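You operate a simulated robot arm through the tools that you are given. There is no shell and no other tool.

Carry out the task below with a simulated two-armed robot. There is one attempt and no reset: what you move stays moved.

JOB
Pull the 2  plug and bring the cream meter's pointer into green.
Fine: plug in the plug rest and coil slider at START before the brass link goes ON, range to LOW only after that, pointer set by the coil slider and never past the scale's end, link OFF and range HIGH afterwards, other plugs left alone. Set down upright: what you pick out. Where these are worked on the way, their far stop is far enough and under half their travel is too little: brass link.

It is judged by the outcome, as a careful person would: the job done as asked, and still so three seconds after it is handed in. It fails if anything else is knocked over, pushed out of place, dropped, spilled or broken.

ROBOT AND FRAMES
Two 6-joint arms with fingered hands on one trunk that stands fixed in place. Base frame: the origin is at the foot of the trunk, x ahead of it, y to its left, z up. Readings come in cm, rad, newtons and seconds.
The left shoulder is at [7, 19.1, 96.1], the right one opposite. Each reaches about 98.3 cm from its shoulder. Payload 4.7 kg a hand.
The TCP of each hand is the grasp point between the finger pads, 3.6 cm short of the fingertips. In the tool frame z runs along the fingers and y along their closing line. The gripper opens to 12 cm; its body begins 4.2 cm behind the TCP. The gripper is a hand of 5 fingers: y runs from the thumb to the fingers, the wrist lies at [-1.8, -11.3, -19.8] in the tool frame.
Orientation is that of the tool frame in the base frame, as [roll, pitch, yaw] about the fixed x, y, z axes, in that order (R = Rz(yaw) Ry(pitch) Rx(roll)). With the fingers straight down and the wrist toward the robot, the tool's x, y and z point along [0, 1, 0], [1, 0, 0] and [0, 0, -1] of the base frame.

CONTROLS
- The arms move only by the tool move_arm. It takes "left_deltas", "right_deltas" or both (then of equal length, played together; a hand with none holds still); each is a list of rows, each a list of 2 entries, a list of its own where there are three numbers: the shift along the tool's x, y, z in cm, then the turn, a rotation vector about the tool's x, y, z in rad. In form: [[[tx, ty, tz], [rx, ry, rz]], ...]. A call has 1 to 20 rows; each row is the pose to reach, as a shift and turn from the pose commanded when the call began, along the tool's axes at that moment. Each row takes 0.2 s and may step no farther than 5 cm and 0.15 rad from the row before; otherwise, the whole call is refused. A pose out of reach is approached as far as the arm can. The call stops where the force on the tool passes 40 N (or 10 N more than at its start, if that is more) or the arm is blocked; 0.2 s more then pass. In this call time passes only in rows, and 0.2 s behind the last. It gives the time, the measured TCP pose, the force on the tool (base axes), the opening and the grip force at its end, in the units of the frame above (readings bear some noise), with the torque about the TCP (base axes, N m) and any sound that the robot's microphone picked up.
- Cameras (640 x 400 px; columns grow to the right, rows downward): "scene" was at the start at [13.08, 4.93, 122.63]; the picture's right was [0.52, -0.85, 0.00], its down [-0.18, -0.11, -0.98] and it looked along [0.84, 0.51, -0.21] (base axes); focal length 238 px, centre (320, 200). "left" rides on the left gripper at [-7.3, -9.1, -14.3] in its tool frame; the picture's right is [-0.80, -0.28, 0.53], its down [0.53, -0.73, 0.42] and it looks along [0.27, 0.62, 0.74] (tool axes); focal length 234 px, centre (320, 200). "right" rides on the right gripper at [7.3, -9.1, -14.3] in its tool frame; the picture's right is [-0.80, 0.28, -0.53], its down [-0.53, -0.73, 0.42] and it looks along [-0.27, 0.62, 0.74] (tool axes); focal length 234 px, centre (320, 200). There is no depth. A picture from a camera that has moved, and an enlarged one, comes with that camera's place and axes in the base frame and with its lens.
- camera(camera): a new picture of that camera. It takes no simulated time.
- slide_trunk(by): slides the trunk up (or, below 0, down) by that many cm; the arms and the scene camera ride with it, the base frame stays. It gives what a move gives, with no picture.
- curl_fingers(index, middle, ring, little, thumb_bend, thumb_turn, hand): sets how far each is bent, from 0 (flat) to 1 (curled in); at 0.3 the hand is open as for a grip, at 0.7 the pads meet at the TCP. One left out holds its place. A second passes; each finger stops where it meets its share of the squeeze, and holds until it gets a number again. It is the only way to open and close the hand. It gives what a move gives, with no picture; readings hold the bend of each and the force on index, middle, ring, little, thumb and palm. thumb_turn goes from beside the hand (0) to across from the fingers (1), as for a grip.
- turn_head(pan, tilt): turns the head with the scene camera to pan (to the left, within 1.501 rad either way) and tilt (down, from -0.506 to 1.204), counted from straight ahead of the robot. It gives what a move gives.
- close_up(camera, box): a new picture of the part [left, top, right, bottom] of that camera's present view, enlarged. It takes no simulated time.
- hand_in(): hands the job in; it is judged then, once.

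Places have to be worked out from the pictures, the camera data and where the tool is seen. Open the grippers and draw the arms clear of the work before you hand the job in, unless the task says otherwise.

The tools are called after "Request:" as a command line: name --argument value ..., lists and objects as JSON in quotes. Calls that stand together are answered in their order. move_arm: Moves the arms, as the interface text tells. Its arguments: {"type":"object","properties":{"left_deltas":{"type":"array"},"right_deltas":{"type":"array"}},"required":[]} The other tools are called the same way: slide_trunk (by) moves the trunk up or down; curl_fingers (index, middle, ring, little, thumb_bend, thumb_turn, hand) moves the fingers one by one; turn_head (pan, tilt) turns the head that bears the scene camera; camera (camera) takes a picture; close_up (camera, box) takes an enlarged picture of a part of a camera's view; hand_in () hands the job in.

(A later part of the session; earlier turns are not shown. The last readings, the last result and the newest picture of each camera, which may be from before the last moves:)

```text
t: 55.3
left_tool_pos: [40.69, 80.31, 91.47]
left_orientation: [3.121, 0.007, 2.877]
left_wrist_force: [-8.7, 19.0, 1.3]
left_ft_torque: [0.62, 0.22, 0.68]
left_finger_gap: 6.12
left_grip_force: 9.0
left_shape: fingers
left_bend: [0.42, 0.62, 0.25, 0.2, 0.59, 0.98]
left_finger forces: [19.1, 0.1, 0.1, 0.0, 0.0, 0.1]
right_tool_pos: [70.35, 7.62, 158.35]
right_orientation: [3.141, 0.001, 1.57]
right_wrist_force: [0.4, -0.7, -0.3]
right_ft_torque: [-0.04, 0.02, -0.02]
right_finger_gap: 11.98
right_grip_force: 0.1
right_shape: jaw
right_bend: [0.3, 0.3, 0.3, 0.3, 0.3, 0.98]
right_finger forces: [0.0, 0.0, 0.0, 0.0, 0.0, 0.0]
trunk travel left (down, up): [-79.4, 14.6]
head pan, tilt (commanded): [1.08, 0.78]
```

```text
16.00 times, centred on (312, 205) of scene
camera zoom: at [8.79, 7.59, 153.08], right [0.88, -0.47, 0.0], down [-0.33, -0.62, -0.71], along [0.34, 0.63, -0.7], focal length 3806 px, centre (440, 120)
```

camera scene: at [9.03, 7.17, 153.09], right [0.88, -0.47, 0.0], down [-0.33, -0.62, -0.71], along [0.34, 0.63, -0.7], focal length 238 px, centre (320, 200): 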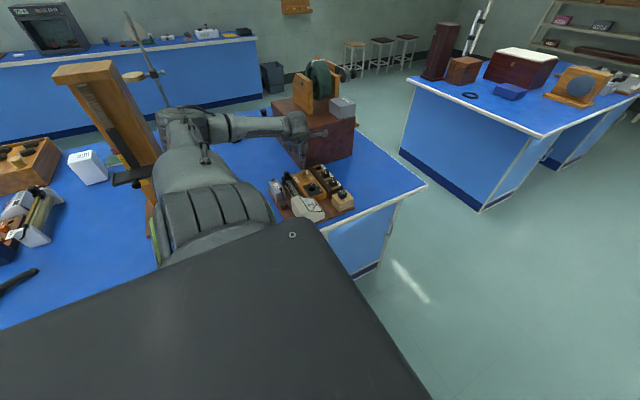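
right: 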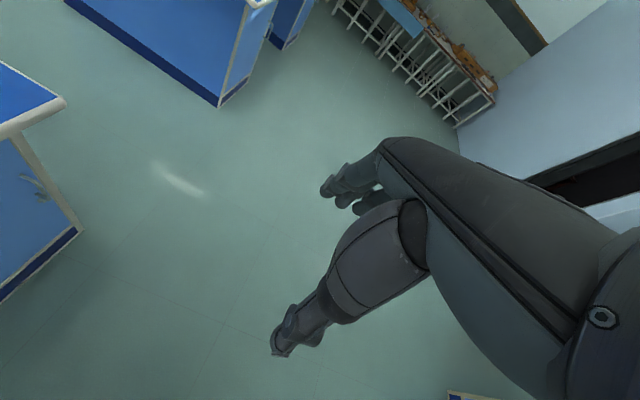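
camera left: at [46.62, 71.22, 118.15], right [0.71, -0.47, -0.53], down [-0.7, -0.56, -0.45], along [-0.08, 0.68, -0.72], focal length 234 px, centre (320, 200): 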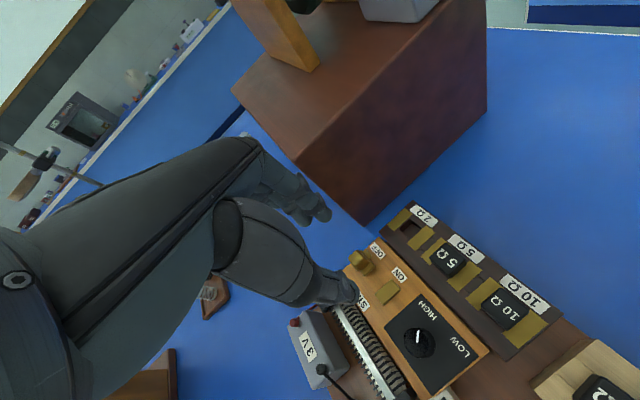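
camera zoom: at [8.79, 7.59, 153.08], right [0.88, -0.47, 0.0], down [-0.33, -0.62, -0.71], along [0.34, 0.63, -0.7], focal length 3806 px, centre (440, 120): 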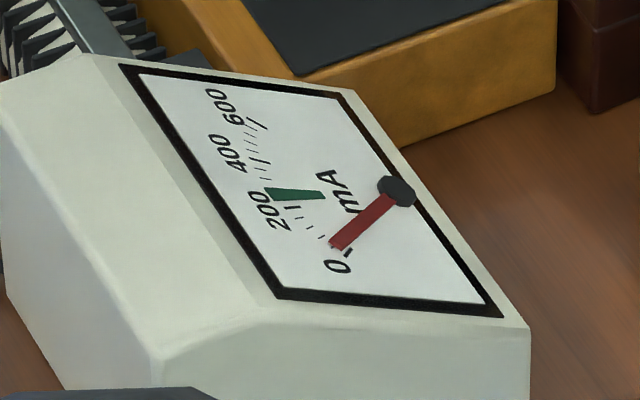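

The index just yields at 19 N with no further link motion, so the link is at its far stop (ON) and the board hasn't shifted. I'll open the index and middle away from the knob and lift the hand.

Request:
curl_fingers --hand "left" --index 0.35 --middle 0.35

Request:
move_arm --left_deltas '[[[0, 0, -2], [0, 0, 0]], [[0, 0, -5], [0, 0, 0]], [[0, 0, -8], [0, 0, 0]]]'

Request:
close_up --camera "scene" --box '[275, 150, 345, 215]'

Request:
camera --camera "left"

```text
t: 56.3
left_tool_pos: [40.68, 80.11, 91.61]
left_orientation: [3.122, 0.008, 2.877]
left_wrist_force: [-14.5, -1.7, -5.0]
left_ft_torque: [-0.26, 0.39, 0.78]
left_finger_gap: 8.06
left_grip_force: 9.8
left_shape: fingers
left_bend: [0.3, 0.44, 0.25, 0.2, 0.59, 0.98]
left_finger forces: [4.3, 15.4, 0.1, 0.0, 0.0, 0.1]
right_tool_pos: [70.33, 7.28, 158.4]
right_orientation: [-3.141, 0.001, 1.571]
right_wrist_force: [0.0, 0.0, 0.5]
right_ft_torque: [-0.02, 0.01, 0.0]
right_finger_gap: 11.98
right_grip_force: 0.1
right_shape: jaw
right_bend: [0.3, 0.3, 0.3, 0.3, 0.3, 0.98]
right_finger forces: [0.1, 0.0, 0.0, 0.0, 0.0, 0.0]
trunk travel left (down, up): [-79.4, 14.6]
head pan, tilt (commanded): [1.08, 0.78]
```

```text
t: 57.1
left_tool_pos: [40.75, 79.81, 99.65]
left_orientation: [3.119, 0.006, 2.873]
left_wrist_force: [0.0, 0.0, -0.7]
left_ft_torque: [-0.01, 0.01, 0.01]
left_finger_gap: 7.23
left_grip_force: 0.1
left_shape: fingers
left_bend: [0.35, 0.35, 0.25, 0.2, 0.59, 0.98]
left_finger forces: [0.0, 0.0, 0.0, 0.1, 0.0, 0.0]
right_tool_pos: [70.34, 7.17, 158.29]
right_orientation: [3.141, 0.0, 1.57]
right_wrist_force: [0.3, -0.3, -0.3]
right_ft_torque: [0.03, -0.02, 0.0]
right_finger_gap: 11.97
right_grip_force: 0.0
right_shape: jaw
right_bend: [0.3, 0.3, 0.3, 0.3, 0.3, 0.98]
right_finger forces: [0.1, 0.0, 0.0, 0.0, 0.0, 0.1]
trunk travel left (down, up): [-79.4, 14.6]
head pan, tilt (commanded): [1.08, 0.78]
```

```text
6.15 times, centred on (310, 182) of scene
camera zoom: at [8.83, 7.22, 153.09], right [0.88, -0.47, 0.0], down [-0.33, -0.62, -0.71], along [0.34, 0.63, -0.7], focal length 1464 px, centre (382, 308)
```

zoom: 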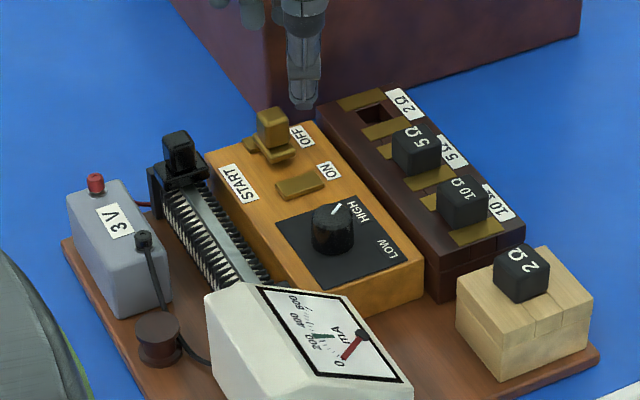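

```text
taken
camera left: at [45.08, 68.89, 113.91], right [0.71, -0.47, -0.53], down [-0.7, -0.56, -0.44], along [-0.08, 0.68, -0.73], focal length 234 px, centre (320, 200)
```

left: 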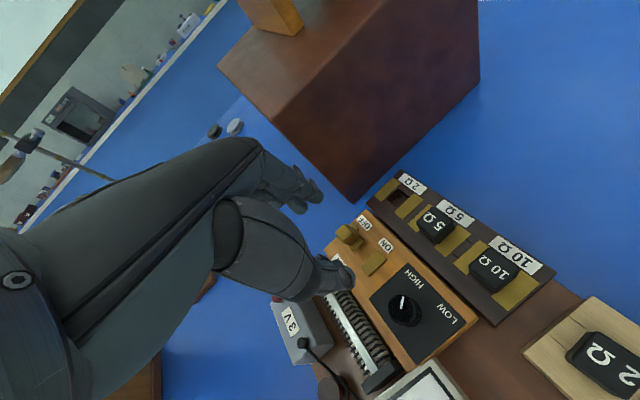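

While opening, the middle finger caught the knob and dragged the link back part-way. Range is still HIGH, so I simply redo the ON move, keeping the middle finger out of the way. First a close look.

Request:
close_up --camera "left" --box '[310, 190, 410, 290]'

Request:
close_up --camera "scene" --box '[285, 155, 325, 185]'

```text
4.00 times, centred on (360, 240) of left
camera zoom: at [45.08, 68.89, 113.91], right [0.71, -0.47, -0.53], down [-0.7, -0.56, -0.44], along [-0.08, 0.68, -0.73], focal length 937 px, centre (160, 40)
```

zoom: 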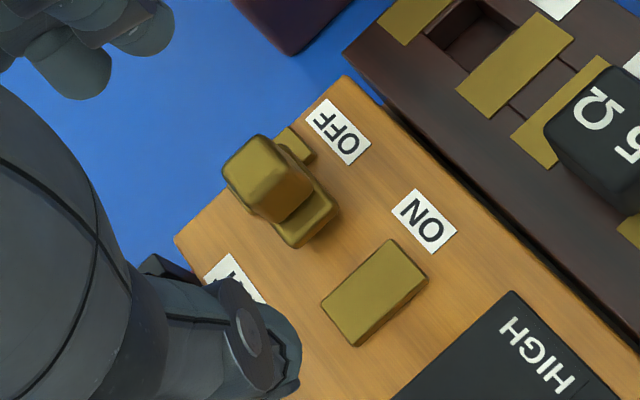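

```text
13.33 times, centred on (305, 170) of scene
camera zoom: at [8.83, 7.22, 153.09], right [0.88, -0.47, 0.0], down [-0.33, -0.62, -0.71], along [0.34, 0.63, -0.7], focal length 3171 px, centre (520, 600)
```

zoom: 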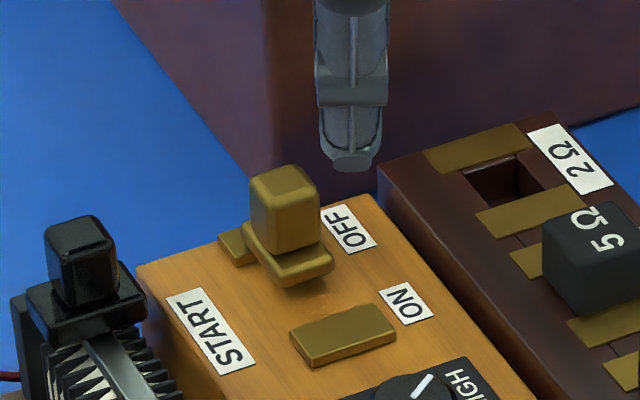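

The link is back at OFF. I'll set the fingers (index 0.5, thumb 0.5, middle open), go back over the knob and lower around it again.

Request:
curl_fingers --hand "left" --index 0.5 --middle 0.25 --thumb_bend 0.52

Request:
move_arm --left_deltas '[[[0.5, 1.9, 0.04], [0, 0, 0]], [[1.0, 3.8, 0.08], [0, 0, 0]], [[1.46, 5.72, 0.11], [0, 0, 0]], [[1.49, 5.65, 3], [0, 0, 0]], [[1.51, 5.6, 5.5], [0, 0, 0]], [[1.53, 5.54, 8.1], [0, 0, 0]]]'

Request:
close_up --camera "left" --box '[260, 170, 420, 310]'

Request:
close_up --camera "scene" --box '[275, 145, 335, 195]'

```text
t: 58.1
left_tool_pos: [40.71, 79.96, 99.54]
left_orientation: [3.12, 0.007, 2.876]
left_wrist_force: [0.7, -0.4, 0.4]
left_ft_torque: [0.01, -0.02, 0.03]
left_finger_gap: 6.02
left_grip_force: 0.2
left_shape: fingers
left_bend: [0.5, 0.25, 0.25, 0.2, 0.52, 0.98]
left_finger forces: [0.0, 0.0, 0.1, 0.0, 0.1, 0.1]
right_tool_pos: [70.46, 7.25, 158.33]
right_orientation: [-3.141, 0.0, 1.572]
right_wrist_force: [0.1, 0.0, -0.2]
right_ft_torque: [-0.01, 0.03, -0.01]
right_finger_gap: 11.97
right_grip_force: 0.0
right_shape: jaw
right_bend: [0.3, 0.3, 0.3, 0.3, 0.3, 0.98]
right_finger forces: [0.1, 0.0, 0.0, 0.1, 0.1, 0.0]
trunk travel left (down, up): [-79.4, 14.6]
head pan, tilt (commanded): [1.08, 0.78]
```

```text
t: 59.5
left_tool_pos: [40.68, 85.81, 91.49]
left_orientation: [3.121, 0.008, 2.876]
left_wrist_force: [0.5, 0.2, -0.3]
left_ft_torque: [0.02, -0.01, -0.01]
left_finger_gap: 5.99
left_grip_force: 0.2
left_shape: fingers
left_bend: [0.5, 0.25, 0.25, 0.2, 0.52, 0.98]
left_finger forces: [0.0, 0.0, 0.1, 0.0, 0.1, 0.1]
right_tool_pos: [70.57, 7.38, 158.23]
right_orientation: [-3.14, -0.001, 1.57]
right_wrist_force: [0.9, -0.1, 0.2]
right_ft_torque: [-0.04, 0.01, 0.03]
right_finger_gap: 11.97
right_grip_force: 0.1
right_shape: jaw
right_bend: [0.3, 0.3, 0.3, 0.3, 0.3, 0.98]
right_finger forces: [0.1, 0.1, 0.0, 0.0, 0.0, 0.0]
trunk travel left (down, up): [-79.4, 14.6]
head pan, tilt (commanded): [1.08, 0.78]
```

```text
2.86 times, centred on (340, 240) of left
camera zoom: at [45.24, 74.9, 105.71], right [0.71, -0.47, -0.53], down [-0.7, -0.56, -0.44], along [-0.09, 0.68, -0.73], focal length 669 px, centre (263, 86)
```

zoom: 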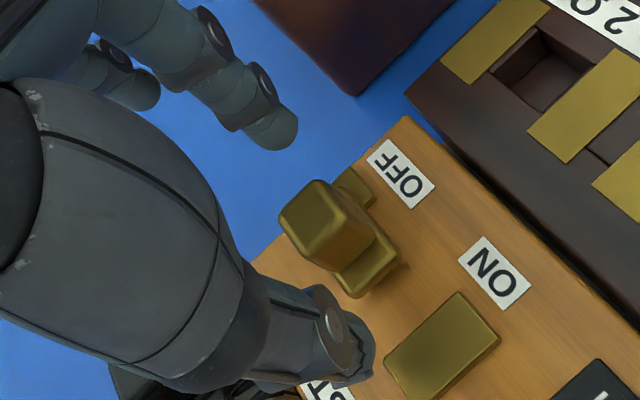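

```text
8.00 times, centred on (305, 170) of scene
camera zoom: at [8.99, 7.34, 153.09], right [0.88, -0.47, 0.0], down [-0.33, -0.62, -0.71], along [0.33, 0.63, -0.7], focal length 1903 px, centre (440, 440)
```

zoom: 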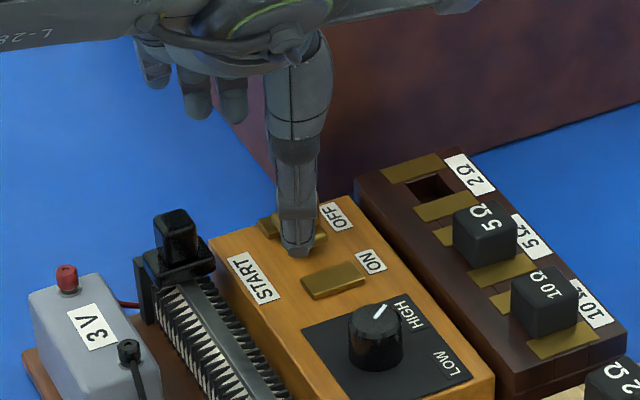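

Cage is around the knob again. I'll close only the index and pull −y 4.1 cm to the stop.

Request:
curl_fingers --hand "left" --index 0.6

Request:
move_arm --left_deltas '[[[-0.22, -0.79, -0.02], [0, 0, 0]], [[-0.43, -1.58, -0.03], [0, 0, 0]], [[-0.65, -2.37, -0.05], [0, 0, 0]], [[-0.86, -3.16, -0.06], [0, 0, 0]], [[-1.08, -3.95, -0.08], [0, 0, 0]]]'

Request:
close_up --camera "left" --box '[260, 170, 420, 310]'

Request:
close_up --camera "scene" --box '[300, 196, 325, 214]'

```text
t: 60.5
left_tool_pos: [40.78, 85.78, 91.51]
left_orientation: [3.122, 0.006, 2.874]
left_wrist_force: [0.2, 0.5, 0.3]
left_ft_torque: [-0.02, 0.0, -0.01]
left_finger_gap: 4.48
left_grip_force: 0.0
left_shape: fingers
left_bend: [0.6, 0.25, 0.25, 0.2, 0.52, 0.98]
left_finger forces: [0.1, 0.1, 0.0, 0.0, 0.1, 0.0]
right_tool_pos: [70.47, 7.4, 158.33]
right_orientation: [-3.141, 0.0, 1.57]
right_wrist_force: [0.5, 0.0, -0.2]
right_ft_torque: [0.01, -0.01, 0.0]
right_finger_gap: 11.99
right_grip_force: 0.0
right_shape: jaw
right_bend: [0.3, 0.3, 0.3, 0.3, 0.3, 0.98]
right_finger forces: [0.0, 0.0, 0.0, 0.1, 0.0, 0.0]
trunk travel left (down, up): [-79.4, 14.6]
head pan, tilt (commanded): [1.08, 0.78]
```

```text
t: 61.7
left_tool_pos: [40.64, 81.94, 91.59]
left_orientation: [3.119, 0.004, 2.878]
left_wrist_force: [-2.2, 7.8, 2.4]
left_ft_torque: [0.31, 0.0, 0.19]
left_finger_gap: 5.52
left_grip_force: 4.5
left_shape: fingers
left_bend: [0.53, 0.25, 0.25, 0.2, 0.52, 0.98]
left_finger forces: [8.7, 0.0, 0.0, 0.1, 0.0, 0.0]
right_tool_pos: [70.37, 7.38, 158.38]
right_orientation: [-3.141, 0.003, 1.571]
right_wrist_force: [1.1, 1.0, -0.1]
right_ft_torque: [0.0, 0.01, 0.0]
right_finger_gap: 12.02
right_grip_force: 0.0
right_shape: jaw
right_bend: [0.3, 0.3, 0.3, 0.3, 0.3, 0.98]
right_finger forces: [0.0, 0.0, 0.2, 0.1, 0.1, 0.0]
trunk travel left (down, up): [-79.4, 14.6]
head pan, tilt (commanded): [1.08, 0.78]
```

```text
2.86 times, centred on (340, 240) of left
camera zoom: at [45.11, 70.95, 105.83], right [0.71, -0.47, -0.53], down [-0.7, -0.56, -0.44], along [-0.09, 0.68, -0.72], focal length 669 px, centre (263, 86)
```

zoom: 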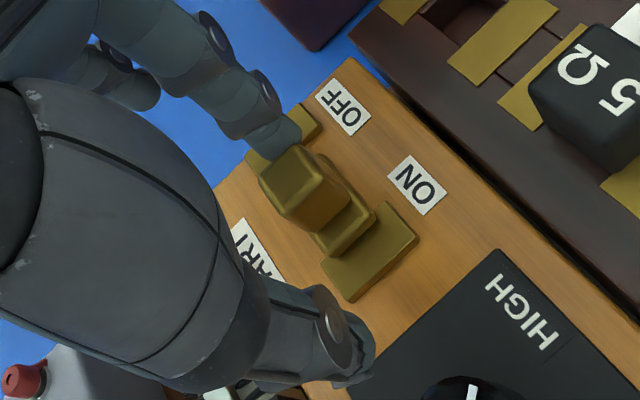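

```text
16.00 times, centred on (312, 205) of scene
camera zoom: at [8.89, 7.44, 153.09], right [0.88, -0.47, 0.0], down [-0.33, -0.62, -0.71], along [0.33, 0.63, -0.7], focal length 3806 px, centre (440, 120)
```

zoom: 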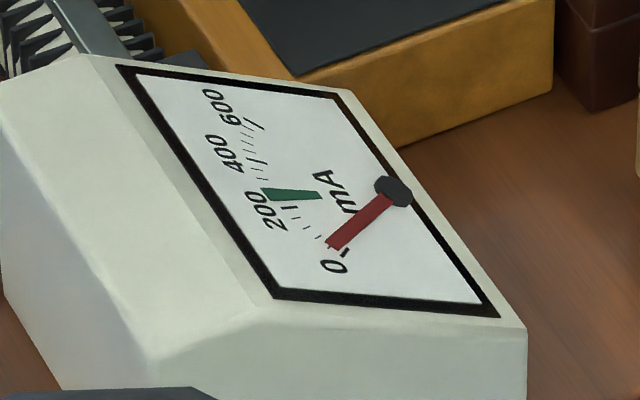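

Link is at ON against its stop (8.7 N). Now I'll open only the index (away from the knob) and lift straight up.

Request:
curl_fingers --hand "left" --index 0.4

Request:
move_arm --left_deltas '[[[0, 0, -2], [0, 0, 0]], [[0, 0, -5], [0, 0, 0]], [[0, 0, -8], [0, 0, 0]]]'

Request:
close_up --camera "scene" --box '[275, 150, 345, 215]'

Request:
close_up --camera "left" --box '[310, 190, 470, 350]'

```text
t: 62.7
left_tool_pos: [40.82, 81.63, 91.66]
left_orientation: [3.118, 0.008, 2.875]
left_wrist_force: [0.2, -0.2, -0.1]
left_ft_torque: [-0.02, 0.01, 0.01]
left_finger_gap: 7.48
left_grip_force: 0.1
left_shape: fingers
left_bend: [0.4, 0.25, 0.25, 0.2, 0.52, 0.98]
left_finger forces: [0.0, 0.0, 0.0, 0.0, 0.0, 0.1]
right_tool_pos: [70.62, 7.2, 158.26]
right_orientation: [-3.139, 0.0, 1.57]
right_wrist_force: [0.2, 0.4, 0.2]
right_ft_torque: [-0.02, -0.01, 0.04]
right_finger_gap: 11.98
right_grip_force: 0.0
right_shape: jaw
right_bend: [0.3, 0.3, 0.3, 0.3, 0.3, 0.98]
right_finger forces: [0.0, 0.1, 0.1, 0.0, 0.0, 0.0]
trunk travel left (down, up): [-79.4, 14.6]
head pan, tilt (commanded): [1.08, 0.78]
```

```text
t: 63.5
left_tool_pos: [40.69, 81.54, 99.57]
left_orientation: [3.121, 0.005, 2.877]
left_wrist_force: [-0.2, 0.1, 0.2]
left_ft_torque: [-0.02, 0.0, -0.03]
left_finger_gap: 7.49
left_grip_force: 0.0
left_shape: fingers
left_bend: [0.4, 0.25, 0.25, 0.2, 0.52, 0.98]
left_finger forces: [0.0, 0.0, 0.0, 0.0, 0.1, 0.0]
right_tool_pos: [70.46, 7.14, 158.29]
right_orientation: [3.141, 0.002, 1.57]
right_wrist_force: [-0.1, -0.8, -0.7]
right_ft_torque: [0.03, -0.03, -0.01]
right_finger_gap: 11.99
right_grip_force: 0.1
right_shape: jaw
right_bend: [0.3, 0.3, 0.3, 0.3, 0.3, 0.98]
right_finger forces: [0.0, 0.0, 0.0, 0.1, 0.1, 0.0]
trunk travel left (down, up): [-79.4, 14.6]
head pan, tilt (commanded): [1.08, 0.78]
```

```text
6.15 times, centred on (310, 182) of scene
camera zoom: at [8.95, 7.18, 153.08], right [0.88, -0.47, 0.0], down [-0.33, -0.62, -0.71], along [0.33, 0.63, -0.7], focal length 1464 px, centre (382, 308)
```

zoom: 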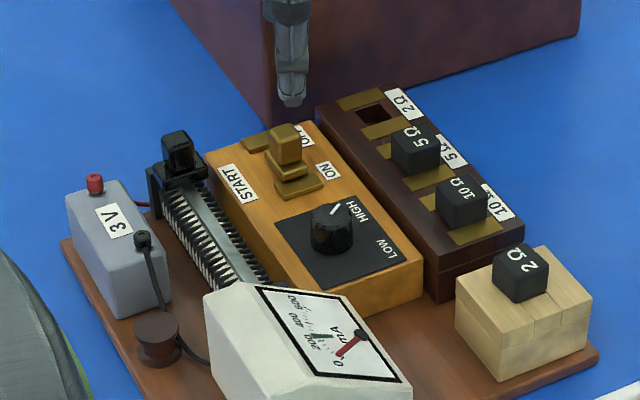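

```text
2.50 times, centred on (390, 270) of left
camera zoom: at [45.09, 70.53, 113.92], right [0.71, -0.47, -0.53], down [-0.7, -0.56, -0.44], along [-0.08, 0.68, -0.73], focal length 585 px, centre (145, 25)
```

zoom: 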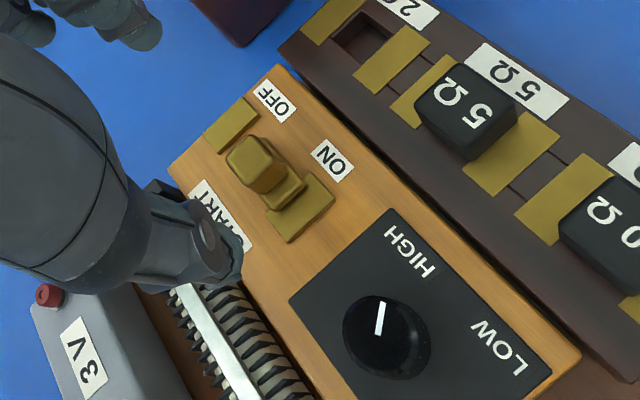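

Link is ON and stays there. For the range knob at about (41.2, 74.4, top ~88.8), I'll curl the other three fingers away, then move above it with index and thumb open.

Request:
curl_fingers --hand "left" --index 0.5 --middle 0.95 --ring 0.95 --little 0.95 --thumb_bend 0.52

Request:
move_arm --left_deltas '[[[-0.58, -2.26, -0.05], [0, 0, -0.03]], [[-1.17, -4.52, -0.09], [0, 0, -0.06]], [[-1.76, -6.78, -0.14], [0, 0, -0.09]]]'

Request:
camera --camera "left"

Request:
close_up --camera "scene" --box '[265, 100, 365, 230]'

```text
t: 64.5
left_tool_pos: [40.69, 81.61, 99.63]
left_orientation: [3.122, 0.007, 2.873]
left_wrist_force: [-0.4, 0.4, 0.8]
left_ft_torque: [-0.01, 0.01, 0.02]
left_finger_gap: 6.02
left_grip_force: 0.0
left_shape: fingers
left_bend: [0.5, 0.95, 0.95, 0.95, 0.52, 0.98]
left_finger forces: [0.0, 0.0, 0.0, 0.1, 0.0, 0.0]
right_tool_pos: [70.49, 7.15, 158.25]
right_orientation: [-3.141, 0.0, 1.571]
right_wrist_force: [-0.5, -0.4, 0.6]
right_ft_torque: [-0.05, -0.03, 0.01]
right_finger_gap: 11.99
right_grip_force: 0.0
right_shape: jaw
right_bend: [0.3, 0.3, 0.3, 0.3, 0.3, 0.98]
right_finger forces: [0.0, 0.0, 0.0, 0.0, 0.0, 0.0]
trunk travel left (down, up): [-79.4, 14.6]
head pan, tilt (commanded): [1.08, 0.78]
```

```text
t: 65.3
left_tool_pos: [40.68, 74.46, 99.59]
left_orientation: [3.122, 0.008, 2.968]
left_wrist_force: [0.2, -0.1, 0.0]
left_ft_torque: [0.01, 0.0, -0.04]
left_finger_gap: 6.0
left_grip_force: 0.0
left_shape: fingers
left_bend: [0.5, 0.95, 0.95, 0.95, 0.52, 0.98]
left_finger forces: [0.0, 0.1, 0.0, 0.0, 0.1, 0.0]
right_tool_pos: [70.61, 7.28, 158.19]
right_orientation: [-3.14, 0.0, 1.57]
right_wrist_force: [0.6, 0.3, 0.5]
right_ft_torque: [-0.01, -0.02, 0.01]
right_finger_gap: 12.01
right_grip_force: 0.0
right_shape: jaw
right_bend: [0.3, 0.3, 0.3, 0.3, 0.3, 0.98]
right_finger forces: [0.1, 0.1, 0.1, 0.0, 0.0, 0.0]
trunk travel left (down, up): [-79.4, 14.6]
head pan, tilt (commanded): [1.08, 0.78]
```

```text
taken
camera left: at [46.02, 64.05, 113.82], right [0.75, -0.41, -0.52], down [-0.65, -0.62, -0.44], along [-0.15, 0.67, -0.73], focal length 234 px, centre (320, 200)
```

left: 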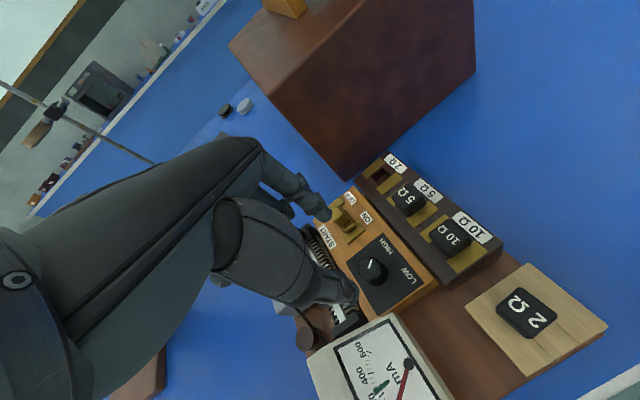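

```text
3.08 times, centred on (315, 165) of scene
camera zoom: at [8.99, 7.28, 153.08], right [0.88, -0.47, 0.0], down [-0.33, -0.62, -0.71], along [0.33, 0.63, -0.7], focal length 732 px, centre (335, 308)
```

zoom: 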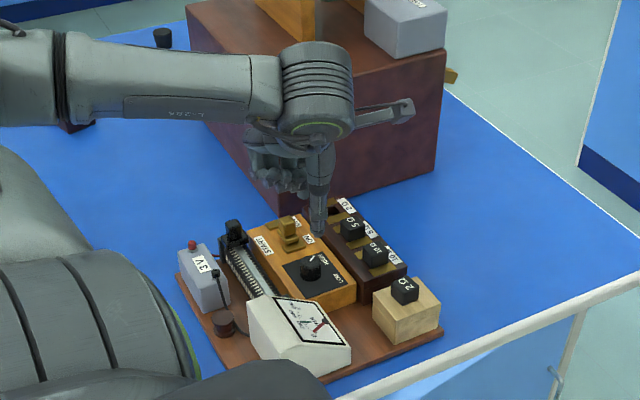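

I'm over the range knob with the other fingers folded. Close-ups to align.

Request:
close_up --camera "left" --box '[280, 170, 440, 320]'

Request:
close_up --camera "scene" --box '[285, 125, 345, 205]'

```text
2.67 times, centred on (360, 245) of left
camera zoom: at [46.02, 64.05, 113.82], right [0.75, -0.41, -0.52], down [-0.65, -0.62, -0.44], along [-0.15, 0.67, -0.73], focal length 624 px, centre (213, 80)
```

zoom: 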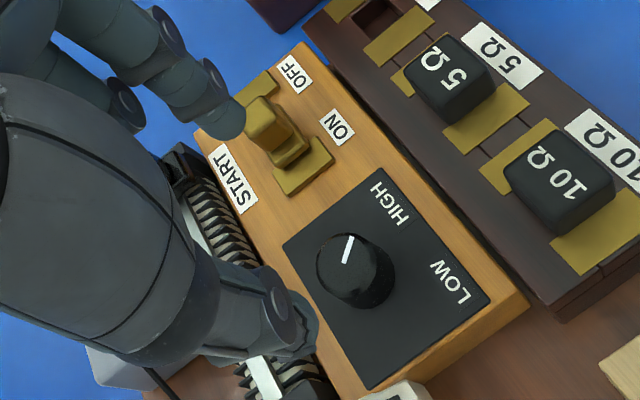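

```text
5.00 times, centred on (315, 165) of scene
camera zoom: at [8.99, 7.28, 153.08], right [0.88, -0.47, 0.0], down [-0.33, -0.62, -0.71], along [0.33, 0.63, -0.7], focal length 1189 px, centre (345, 375)
```

zoom: 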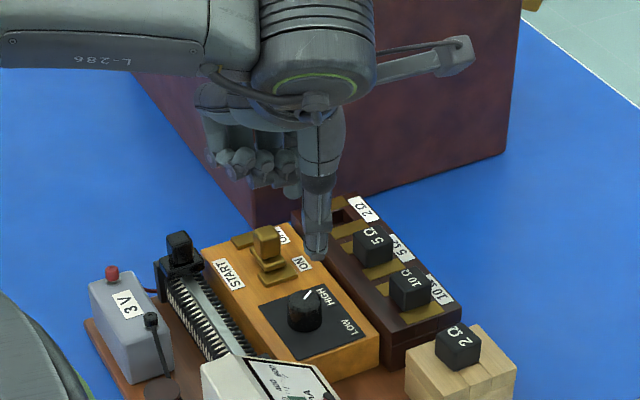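

Knob centre ≈ (41.2, 74.25); the pinch line is well aligned. I'll lower 5.5 cm and recheck before enclosing the knob.

Request:
move_arm --left_deltas '[[[0.05, -0.1, 2], [0, 0, 0]], [[0.08, -0.15, 4], [0, 0, 0]], [[0.1, -0.22, 5.5], [0, 0, 0]]]'

Request:
close_up --camera "left" --box '[260, 170, 420, 310]'

Request:
close_up --camera "scene" --box '[285, 145, 345, 205]'

```text
t: 66.1
left_tool_pos: [40.57, 74.47, 94.18]
left_orientation: [3.121, 0.008, 2.965]
left_wrist_force: [0.2, -0.3, 0.1]
left_ft_torque: [0.03, 0.0, -0.02]
left_finger_gap: 6.01
left_grip_force: 0.1
left_shape: fingers
left_bend: [0.5, 0.95, 0.95, 0.95, 0.52, 0.98]
left_finger forces: [0.0, 0.0, 0.0, 0.1, 0.1, 0.1]
right_tool_pos: [70.49, 7.22, 158.36]
right_orientation: [3.141, 0.0, 1.568]
right_wrist_force: [0.3, -0.6, 0.9]
right_ft_torque: [0.05, 0.03, -0.02]
right_finger_gap: 11.99
right_grip_force: 0.1
right_shape: jaw
right_bend: [0.3, 0.3, 0.3, 0.3, 0.3, 0.98]
right_finger forces: [0.0, 0.0, 0.0, 0.0, 0.0, 0.1]
trunk travel left (down, up): [-79.4, 14.6]
head pan, tilt (commanded): [1.08, 0.78]
```

```text
2.86 times, centred on (340, 240) of left
camera zoom: at [45.94, 63.96, 108.38], right [0.75, -0.41, -0.52], down [-0.65, -0.62, -0.44], along [-0.14, 0.67, -0.73], focal length 669 px, centre (263, 86)
```

zoom: 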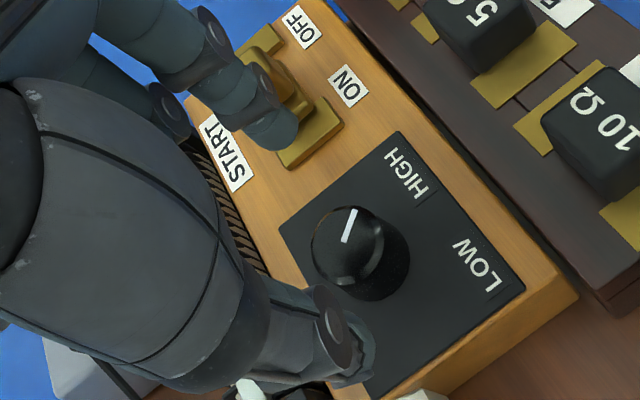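

```text
6.67 times, centred on (315, 175) of scene
camera zoom: at [8.96, 7.3, 153.09], right [0.88, -0.47, 0.0], down [-0.33, -0.62, -0.71], along [0.33, 0.63, -0.7], focal length 1586 px, centre (353, 367)
```

zoom: 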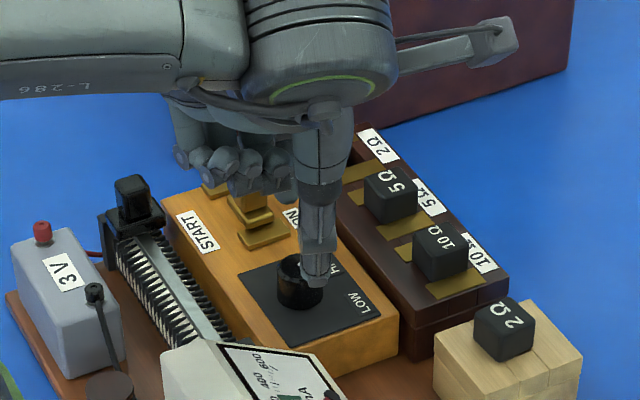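

The folded fingers hang fairly low near the link knob; opened flat they sit higher. I'll raise 4 cm, open middle/ring/little flat, and come back down.

Request:
move_arm --left_deltas '[[[0, 0, -2.5], [0, 0, 0]], [[0, 0, -5], [0, 0, 0]]]'

Request:
curl_fingers --hand "left" --middle 0.05 --ring 0.05 --little 0.05

Request:
move_arm --left_deltas '[[[0, 0, 2.5], [0, 0, 0]], [[0, 0, 5], [0, 0, 0]]]'

Request:
close_up --camera "scene" --box '[275, 125, 345, 205]'

Request:
close_up --camera "left" --box '[260, 150, 420, 310]'

```text
t: 66.7
left_tool_pos: [40.38, 74.32, 99.22]
left_orientation: [3.121, 0.009, 2.965]
left_wrist_force: [0.1, 0.5, 0.8]
left_ft_torque: [0.02, 0.04, -0.01]
left_finger_gap: 5.99
left_grip_force: 0.1
left_shape: fingers
left_bend: [0.5, 0.95, 0.95, 0.95, 0.52, 0.98]
left_finger forces: [0.0, 0.0, 0.0, 0.0, 0.0, 0.0]
right_tool_pos: [70.49, 7.14, 158.38]
right_orientation: [3.141, -0.001, 1.571]
right_wrist_force: [0.0, -1.0, -0.2]
right_ft_torque: [0.01, -0.02, 0.04]
right_finger_gap: 12.0
right_grip_force: 0.0
right_shape: jaw
right_bend: [0.3, 0.3, 0.3, 0.3, 0.3, 0.98]
right_finger forces: [0.0, 0.0, 0.0, 0.1, 0.0, 0.1]
trunk travel left (down, up): [-79.4, 14.6]
head pan, tilt (commanded): [1.08, 0.78]
```

```text
t: 67.7
left_tool_pos: [40.39, 74.37, 99.1]
left_orientation: [3.121, 0.008, 2.965]
left_wrist_force: [-0.3, 0.8, 0.3]
left_ft_torque: [-0.02, 0.05, 0.01]
left_finger_gap: 6.02
left_grip_force: 0.1
left_shape: fingers
left_bend: [0.5, 0.05, 0.05, 0.05, 0.52, 0.98]
left_finger forces: [0.0, 0.1, 0.1, 0.0, 0.0, 0.1]
right_tool_pos: [70.42, 7.19, 158.2]
right_orientation: [-3.142, 0.0, 1.571]
right_wrist_force: [-0.2, -0.4, -0.3]
right_ft_torque: [0.01, -0.01, 0.0]
right_finger_gap: 11.99
right_grip_force: 0.1
right_shape: jaw
right_bend: [0.3, 0.3, 0.3, 0.3, 0.3, 0.98]
right_finger forces: [0.0, 0.0, 0.0, 0.0, 0.1, 0.1]
trunk travel left (down, up): [-79.4, 14.6]
head pan, tilt (commanded): [1.08, 0.78]
```

```text
t: 68.3
left_tool_pos: [40.65, 74.44, 94.13]
left_orientation: [3.12, 0.009, 2.964]
left_wrist_force: [-0.2, 0.3, 0.5]
left_ft_torque: [-0.02, -0.02, -0.01]
left_finger_gap: 6.02
left_grip_force: 0.0
left_shape: fingers
left_bend: [0.5, 0.05, 0.05, 0.05, 0.52, 0.98]
left_finger forces: [0.0, 0.0, 0.1, 0.0, 0.0, 0.1]
right_tool_pos: [70.58, 7.41, 158.26]
right_orientation: [-3.14, 0.001, 1.571]
right_wrist_force: [0.1, 0.6, 0.0]
right_ft_torque: [-0.01, 0.0, 0.03]
right_finger_gap: 12.01
right_grip_force: 0.1
right_shape: jaw
right_bend: [0.3, 0.3, 0.3, 0.3, 0.3, 0.98]
right_finger forces: [0.1, 0.0, 0.0, 0.0, 0.0, 0.0]
trunk travel left (down, up): [-79.4, 14.6]
head pan, tilt (commanded): [1.08, 0.78]
```

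```text
5.00 times, centred on (310, 165) of scene
camera zoom: at [8.99, 7.39, 153.08], right [0.88, -0.47, 0.0], down [-0.33, -0.62, -0.71], along [0.33, 0.63, -0.7], focal length 1189 px, centre (370, 375)
```

zoom: 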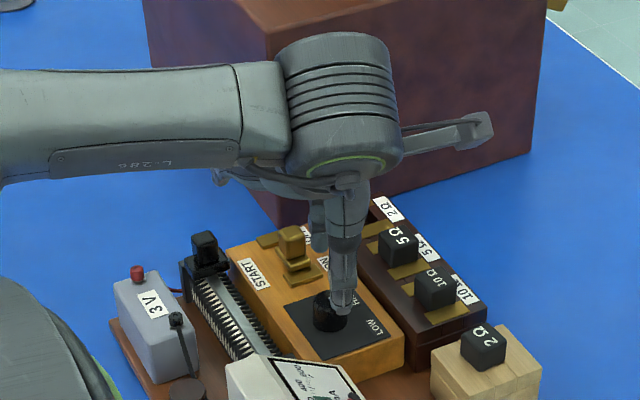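

```text
2.50 times, centred on (340, 230) of left
camera zoom: at [45.92, 64.0, 108.42], right [0.75, -0.41, -0.52], down [-0.65, -0.62, -0.44], along [-0.14, 0.67, -0.73], focal length 585 px, centre (270, 125)
```

zoom: 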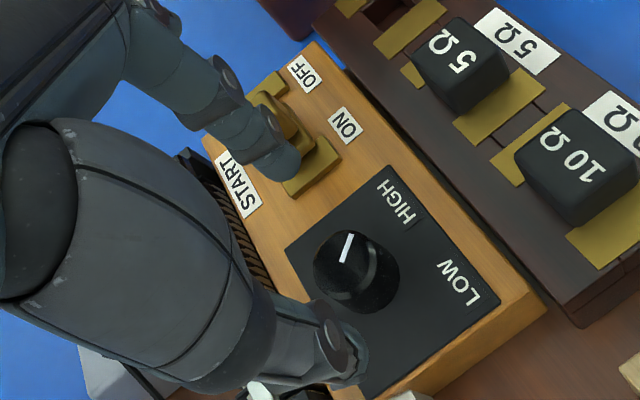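

The open fingers are now well clear above. Lowering 2.5 cm so thumb and index straddle the range knob.

Request:
move_arm --left_deltas '[[[0.02, -0.1, 1.3], [0, 0, 0]], [[0.04, -0.14, 2.6], [0, 0, 0]]]'

Request:
curl_fingers --hand "left" --index 0.56 --thumb_bend 0.57

Request:
close_up --camera "scene" --box '[285, 150, 335, 200]'

Request:
close_up --camera "left" --box '[260, 170, 400, 310]'

```text
t: 68.9
left_tool_pos: [40.97, 74.38, 92.66]
left_orientation: [3.105, 0.018, 2.959]
left_wrist_force: [-0.5, -0.3, 15.4]
left_ft_torque: [-0.66, 0.12, 0.0]
left_finger_gap: 6.18
left_grip_force: 7.7
left_shape: fingers
left_bend: [0.5, 0.05, 0.05, 0.05, 0.51, 0.98]
left_finger forces: [0.0, 0.0, 0.0, 0.1, 15.5, 0.0]
right_tool_pos: [70.32, 7.09, 158.44]
right_orientation: [3.141, -0.001, 1.571]
right_wrist_force: [0.3, -0.9, 0.2]
right_ft_torque: [-0.01, 0.02, 0.01]
right_finger_gap: 11.99
right_grip_force: 0.1
right_shape: jaw
right_bend: [0.3, 0.3, 0.3, 0.3, 0.3, 0.98]
right_finger forces: [0.0, 0.0, 0.0, 0.1, 0.1, 0.1]
trunk travel left (down, up): [-79.4, 14.6]
head pan, tilt (commanded): [1.08, 0.78]
stopped in row 2 (left hand): the force on the tool passed its limit at 50 N (the readings are from after the stop); the commanded pose is now the measured one
```

```text
t: 69.9
left_tool_pos: [40.73, 74.29, 92.7]
left_orientation: [3.109, 0.015, 2.959]
left_wrist_force: [-0.1, -1.9, 21.2]
left_ft_torque: [-0.99, 0.15, 0.05]
left_finger_gap: 5.19
left_grip_force: 10.8
left_shape: fingers
left_bend: [0.56, 0.05, 0.05, 0.05, 0.53, 0.98]
left_finger forces: [0.1, 0.1, 0.0, 0.1, 20.7, 0.0]
right_tool_pos: [70.24, 6.89, 158.35]
right_orientation: [3.141, 0.0, 1.57]
right_wrist_force: [-0.5, -0.4, -0.2]
right_ft_torque: [-0.02, 0.01, 0.0]
right_finger_gap: 12.01
right_grip_force: 0.0
right_shape: jaw
right_bend: [0.3, 0.3, 0.3, 0.3, 0.3, 0.98]
right_finger forces: [0.1, 0.0, 0.0, 0.0, 0.0, 0.0]
trunk travel left (down, up): [-79.4, 14.6]
head pan, tilt (commanded): [1.08, 0.78]
```

```text
8.00 times, centred on (310, 175) of scene
camera zoom: at [8.79, 6.94, 153.12], right [0.88, -0.47, 0.0], down [-0.33, -0.62, -0.71], along [0.34, 0.63, -0.7], focal length 1903 px, centre (400, 400)
```

zoom: 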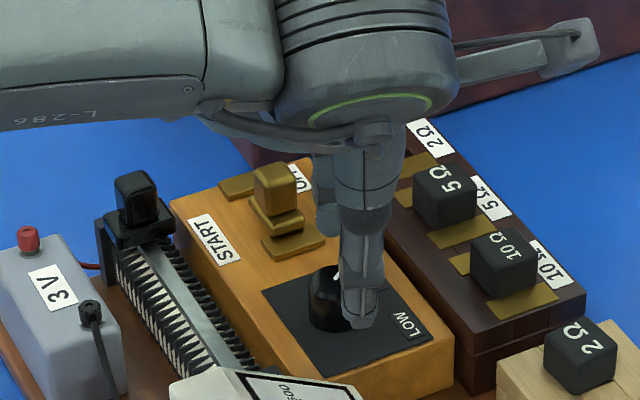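

```text
2.86 times, centred on (330, 240) of left
camera zoom: at [45.98, 63.58, 106.85], right [0.75, -0.4, -0.52], down [-0.65, -0.61, -0.46], along [-0.13, 0.68, -0.72], focal length 669 px, centre (291, 86)
```

zoom: 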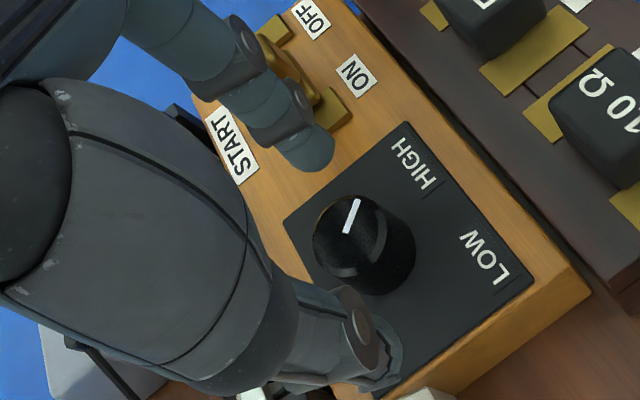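

The thumb met something (~20 N upward) before reaching grip height. I'll stop and look closely at the thumb tip's surroundings.

Request:
close_up --camera "scene" --box '[300, 165, 325, 190]'

Request:
close_up --camera "left" --box '[315, 215, 375, 275]'

```text
16.00 times, centred on (312, 178) of scene
camera zoom: at [8.79, 6.94, 153.12], right [0.88, -0.47, 0.0], down [-0.33, -0.62, -0.71], along [0.34, 0.63, -0.7], focal length 3806 px, centre (440, 560)
```

zoom: 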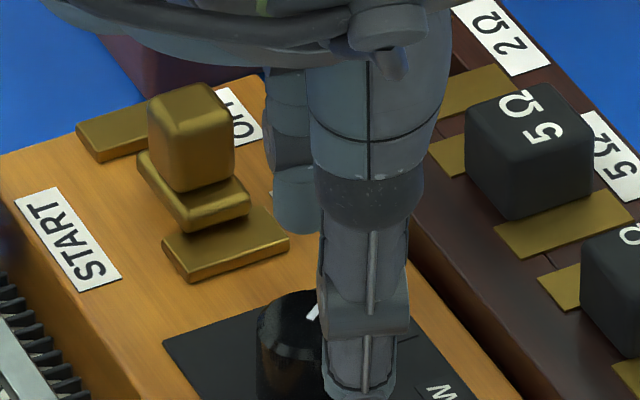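

```text
6.67 times, centred on (345, 245) of left
camera zoom: at [45.98, 63.58, 106.85], right [0.75, -0.4, -0.52], down [-0.65, -0.61, -0.46], along [-0.13, 0.68, -0.72], focal length 1561 px, centre (153, -100)
```

zoom: 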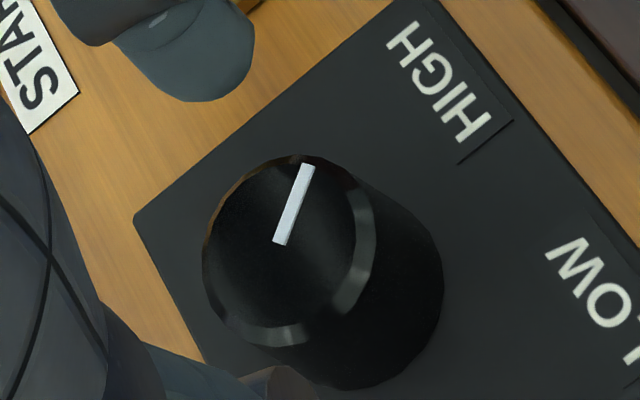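

Request:
close_up --camera "scene" --box '[295, 178, 327, 202]'

Request:
close_up --camera "left" --box '[320, 240, 400, 320]'

```text
16.00 times, centred on (311, 190) of scene
camera zoom: at [8.79, 6.94, 153.12], right [0.88, -0.47, 0.0], down [-0.33, -0.62, -0.71], along [0.34, 0.63, -0.7], focal length 3806 px, centre (464, 360)
```

zoom: 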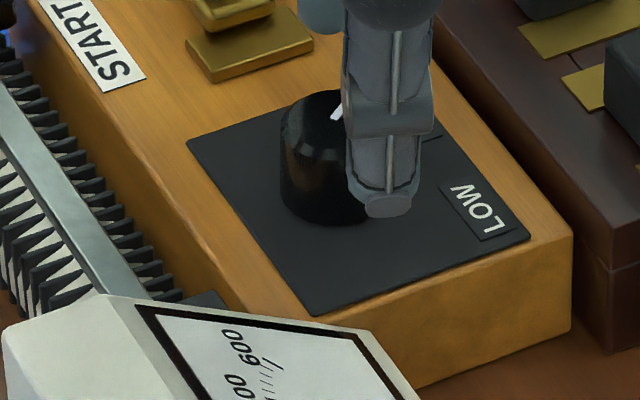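

```text
5.00 times, centred on (360, 280) of left
camera zoom: at [45.98, 63.58, 106.85], right [0.75, -0.4, -0.52], down [-0.65, -0.61, -0.46], along [-0.13, 0.68, -0.72], focal length 1171 px, centre (120, -200)
```

zoom: 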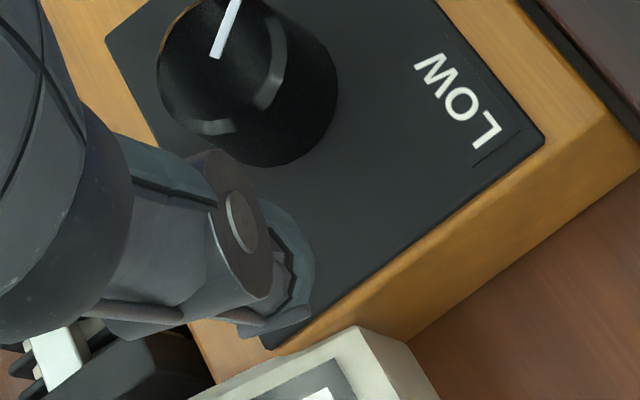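

The thumb tip is over the meter's rear edge zone (around y 70), so I must keep the thumb off there. I'll lift, and use a lower heading with a narrower opening, turning the knob in two bites.

Request:
move_arm --left_deltas '[[[0, 0, -2.5], [0, 0, 0]], [[0, 0, -5], [0, 0, 0]]]'

Request:
curl_fingers --hand "left" --index 0.58 --thumb_bend 0.58

Request:
close_up --camera "scene" --box '[280, 165, 360, 225]'

```text
t: 70.5
left_tool_pos: [40.62, 74.14, 97.53]
left_orientation: [3.11, 0.012, 2.962]
left_wrist_force: [0.0, -0.7, 0.3]
left_ft_torque: [0.05, 0.0, -0.01]
left_finger_gap: 4.55
left_grip_force: 0.1
left_shape: fingers
left_bend: [0.56, 0.05, 0.05, 0.05, 0.56, 0.98]
left_finger forces: [0.1, 0.1, 0.0, 0.0, 0.0, 0.1]
right_tool_pos: [70.44, 7.03, 158.35]
right_orientation: [-3.141, -0.003, 1.57]
right_wrist_force: [-0.3, -0.6, -0.5]
right_ft_torque: [0.01, -0.02, 0.03]
right_finger_gap: 12.0
right_grip_force: 0.1
right_shape: jaw
right_bend: [0.3, 0.3, 0.3, 0.3, 0.3, 0.98]
right_finger forces: [0.1, 0.0, 0.0, 0.0, 0.0, 0.0]
trunk travel left (down, up): [-79.4, 14.6]
head pan, tilt (commanded): [1.08, 0.78]
```

```text
t: 71.5
left_tool_pos: [40.79, 74.29, 97.43]
left_orientation: [3.109, 0.014, 2.959]
left_wrist_force: [-0.5, 0.2, 0.1]
left_ft_torque: [-0.02, -0.04, 0.0]
left_finger_gap: 4.26
left_grip_force: 0.1
left_shape: fingers
left_bend: [0.57, 0.05, 0.05, 0.05, 0.57, 0.98]
left_finger forces: [0.0, 0.0, 0.0, 0.1, 0.1, 0.0]
right_tool_pos: [70.44, 7.28, 158.19]
right_orientation: [3.141, 0.0, 1.57]
right_wrist_force: [-0.1, -0.3, -0.6]
right_ft_torque: [-0.01, -0.04, 0.01]
right_finger_gap: 11.98
right_grip_force: 0.1
right_shape: jaw
right_bend: [0.3, 0.3, 0.3, 0.3, 0.3, 0.98]
right_finger forces: [0.1, 0.0, 0.0, 0.0, 0.1, 0.0]
trunk travel left (down, up): [-79.4, 14.6]
head pan, tilt (commanded): [1.08, 0.78]
```

```text
6.67 times, centred on (320, 195) of scene
camera zoom: at [8.98, 7.33, 153.08], right [0.88, -0.47, 0.0], down [-0.33, -0.62, -0.71], along [0.33, 0.63, -0.7], focal length 1586 px, centre (320, 233)
```

zoom: 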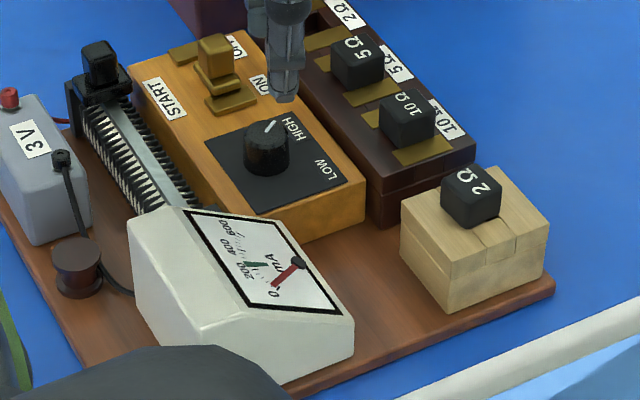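

Nothing was disturbed. With the narrower opening, I'll test in free air how far the hand can rotate clockwise above the knob.

Request:
move_arm --left_deltas '[[[0, 0, 0], [0, 0, 0.14]], [[0, 0.1, 0], [0, 0, 0.28]], [[0, 0.15, 0], [0, 0, 0.42]], [[0, 0.2, 0], [0, 0, 0.56]], [[-0.05, 0.3, 0], [0, 0, 0.7]], [[-0.1, 0.35, 0], [0, 0, 0.84]], [[-0.2, 0.45, 0], [0, 0, 0.98]], [[-0.25, 0.5, 0], [0, 0, 1.12]], [[-0.3, 0.55, 0], [0, 0, 1.26]], [[-0.4, 0.6, 0], [0, 0, 1.4]]]'

Request:
close_up --camera "scene" --box '[270, 125, 370, 215]'

Request:
camera --camera "left"

```text
t: 73.7
left_tool_pos: [40.58, 71.33, 97.9]
left_orientation: [3.119, -0.047, 1.576]
left_wrist_force: [0.4, -0.6, 0.1]
left_ft_torque: [0.05, 0.03, -0.01]
left_finger_gap: 4.22
left_grip_force: 0.1
left_shape: fingers
left_bend: [0.57, 0.05, 0.05, 0.05, 0.57, 0.98]
left_finger forces: [0.0, 0.0, 0.0, 0.0, 0.1, 0.0]
left hand out of reach, approached as far as the arm can: row 10
right_tool_pos: [70.56, 7.0, 158.27]
right_orientation: [-3.141, -0.002, 1.572]
right_wrist_force: [0.1, -0.3, -0.5]
right_ft_torque: [0.04, 0.03, 0.01]
right_finger_gap: 12.0
right_grip_force: 0.1
right_shape: jaw
right_bend: [0.3, 0.3, 0.3, 0.3, 0.3, 0.98]
right_finger forces: [0.0, 0.0, 0.1, 0.1, 0.1, 0.0]
trunk travel left (down, up): [-79.4, 14.6]
head pan, tilt (commanded): [1.08, 0.78]
```

```text
4.44 times, centred on (320, 170) of scene
camera zoom: at [9.01, 7.09, 153.09], right [0.88, -0.47, 0.0], down [-0.33, -0.62, -0.71], along [0.33, 0.63, -0.7], focal length 1057 px, centre (320, 333)
```

zoom: 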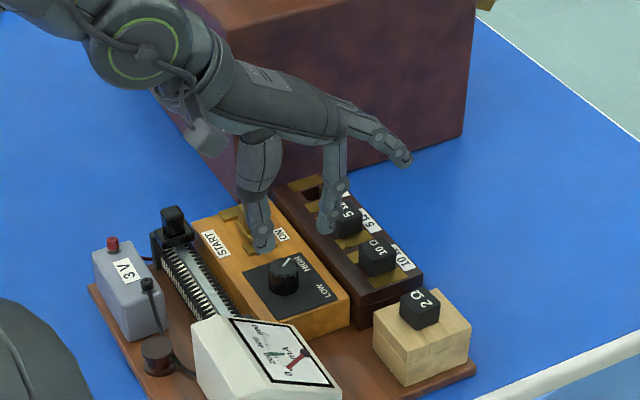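

```text
taken
camera left: at [31.13, 63.49, 111.66], right [-0.26, -0.78, -0.57], down [-0.73, 0.55, -0.42], along [0.64, 0.3, -0.71], focal length 234 px, centre (320, 200)
```

left: 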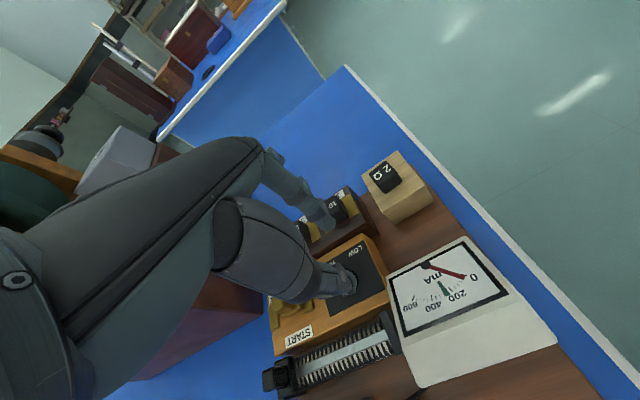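

The hand can turn down to about 8° heading here. I'll take the first bite starting from heading ~58°, centred over the knob.

Request:
move_arm --left_deltas '[[[0.45, 0.03, 0.08], [0.0034, -0.0061, -0.1437]], [[0.91, 0.06, 0.16], [0.0067, -0.0123, -0.2875]], [[1.36, 0.09, 0.24], [0.0101, -0.0184, -0.4312]], [[1.81, 0.12, 0.31], [0.0135, -0.0246, -0.575]], [[2.26, 0.15, 0.39], [0.0169, -0.0307, -0.7187]], [[2.72, 0.18, 0.47], [0.0202, -0.0369, -0.8625]], [[3.17, 0.21, 0.55], [0.0236, -0.043, -1.0062]]]'

Request:
close_up --camera "scene" --box '[280, 145, 340, 205]'

Request:
close_up --camera "left" --box '[260, 170, 420, 310]'

```text
t: 75.3
left_tool_pos: [40.8, 74.68, 97.19]
left_orientation: [-3.137, 0.026, 2.57]
left_wrist_force: [-0.4, -0.5, 0.2]
left_ft_torque: [-0.05, 0.03, 0.0]
left_finger_gap: 4.26
left_grip_force: 0.1
left_shape: fingers
left_bend: [0.57, 0.05, 0.05, 0.05, 0.57, 0.98]
left_finger forces: [0.0, 0.1, 0.0, 0.0, 0.0, 0.0]
right_tool_pos: [70.5, 7.27, 158.17]
right_orientation: [-3.141, 0.002, 1.57]
right_wrist_force: [-0.3, -0.5, 0.0]
right_ft_torque: [0.0, -0.02, -0.01]
right_finger_gap: 12.0
right_grip_force: 0.1
right_shape: jaw
right_bend: [0.3, 0.3, 0.3, 0.3, 0.3, 0.98]
right_finger forces: [0.1, 0.0, 0.0, 0.1, 0.0, 0.0]
trunk travel left (down, up): [-79.4, 14.6]
head pan, tilt (commanded): [1.08, 0.78]
```

```text
6.67 times, centred on (310, 175) of scene
camera zoom: at [8.99, 7.36, 153.08], right [0.88, -0.47, 0.0], down [-0.33, -0.62, -0.71], along [0.33, 0.63, -0.7], focal length 1586 px, centre (387, 367)
```

zoom: 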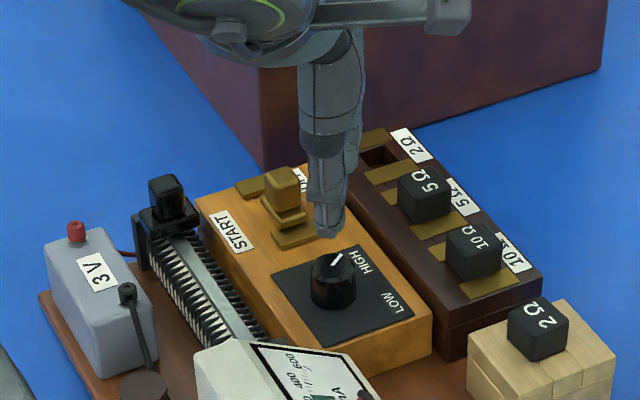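

```text
2.86 times, centred on (340, 240) of left
camera zoom: at [41.7, 63.42, 111.85], right [0.53, -0.68, -0.5], down [-0.84, -0.34, -0.43], along [0.13, 0.65, -0.75], focal length 669 px, centre (263, 86)
```

zoom: 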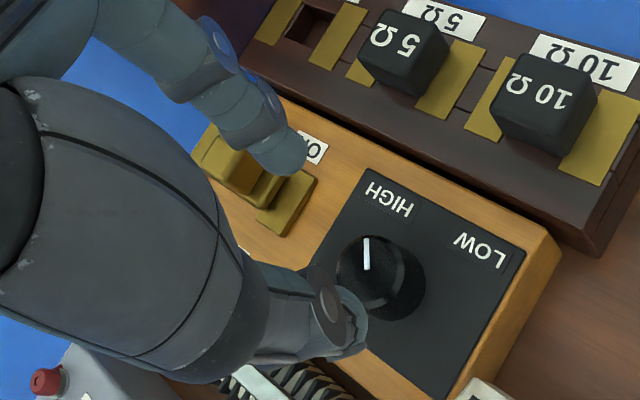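

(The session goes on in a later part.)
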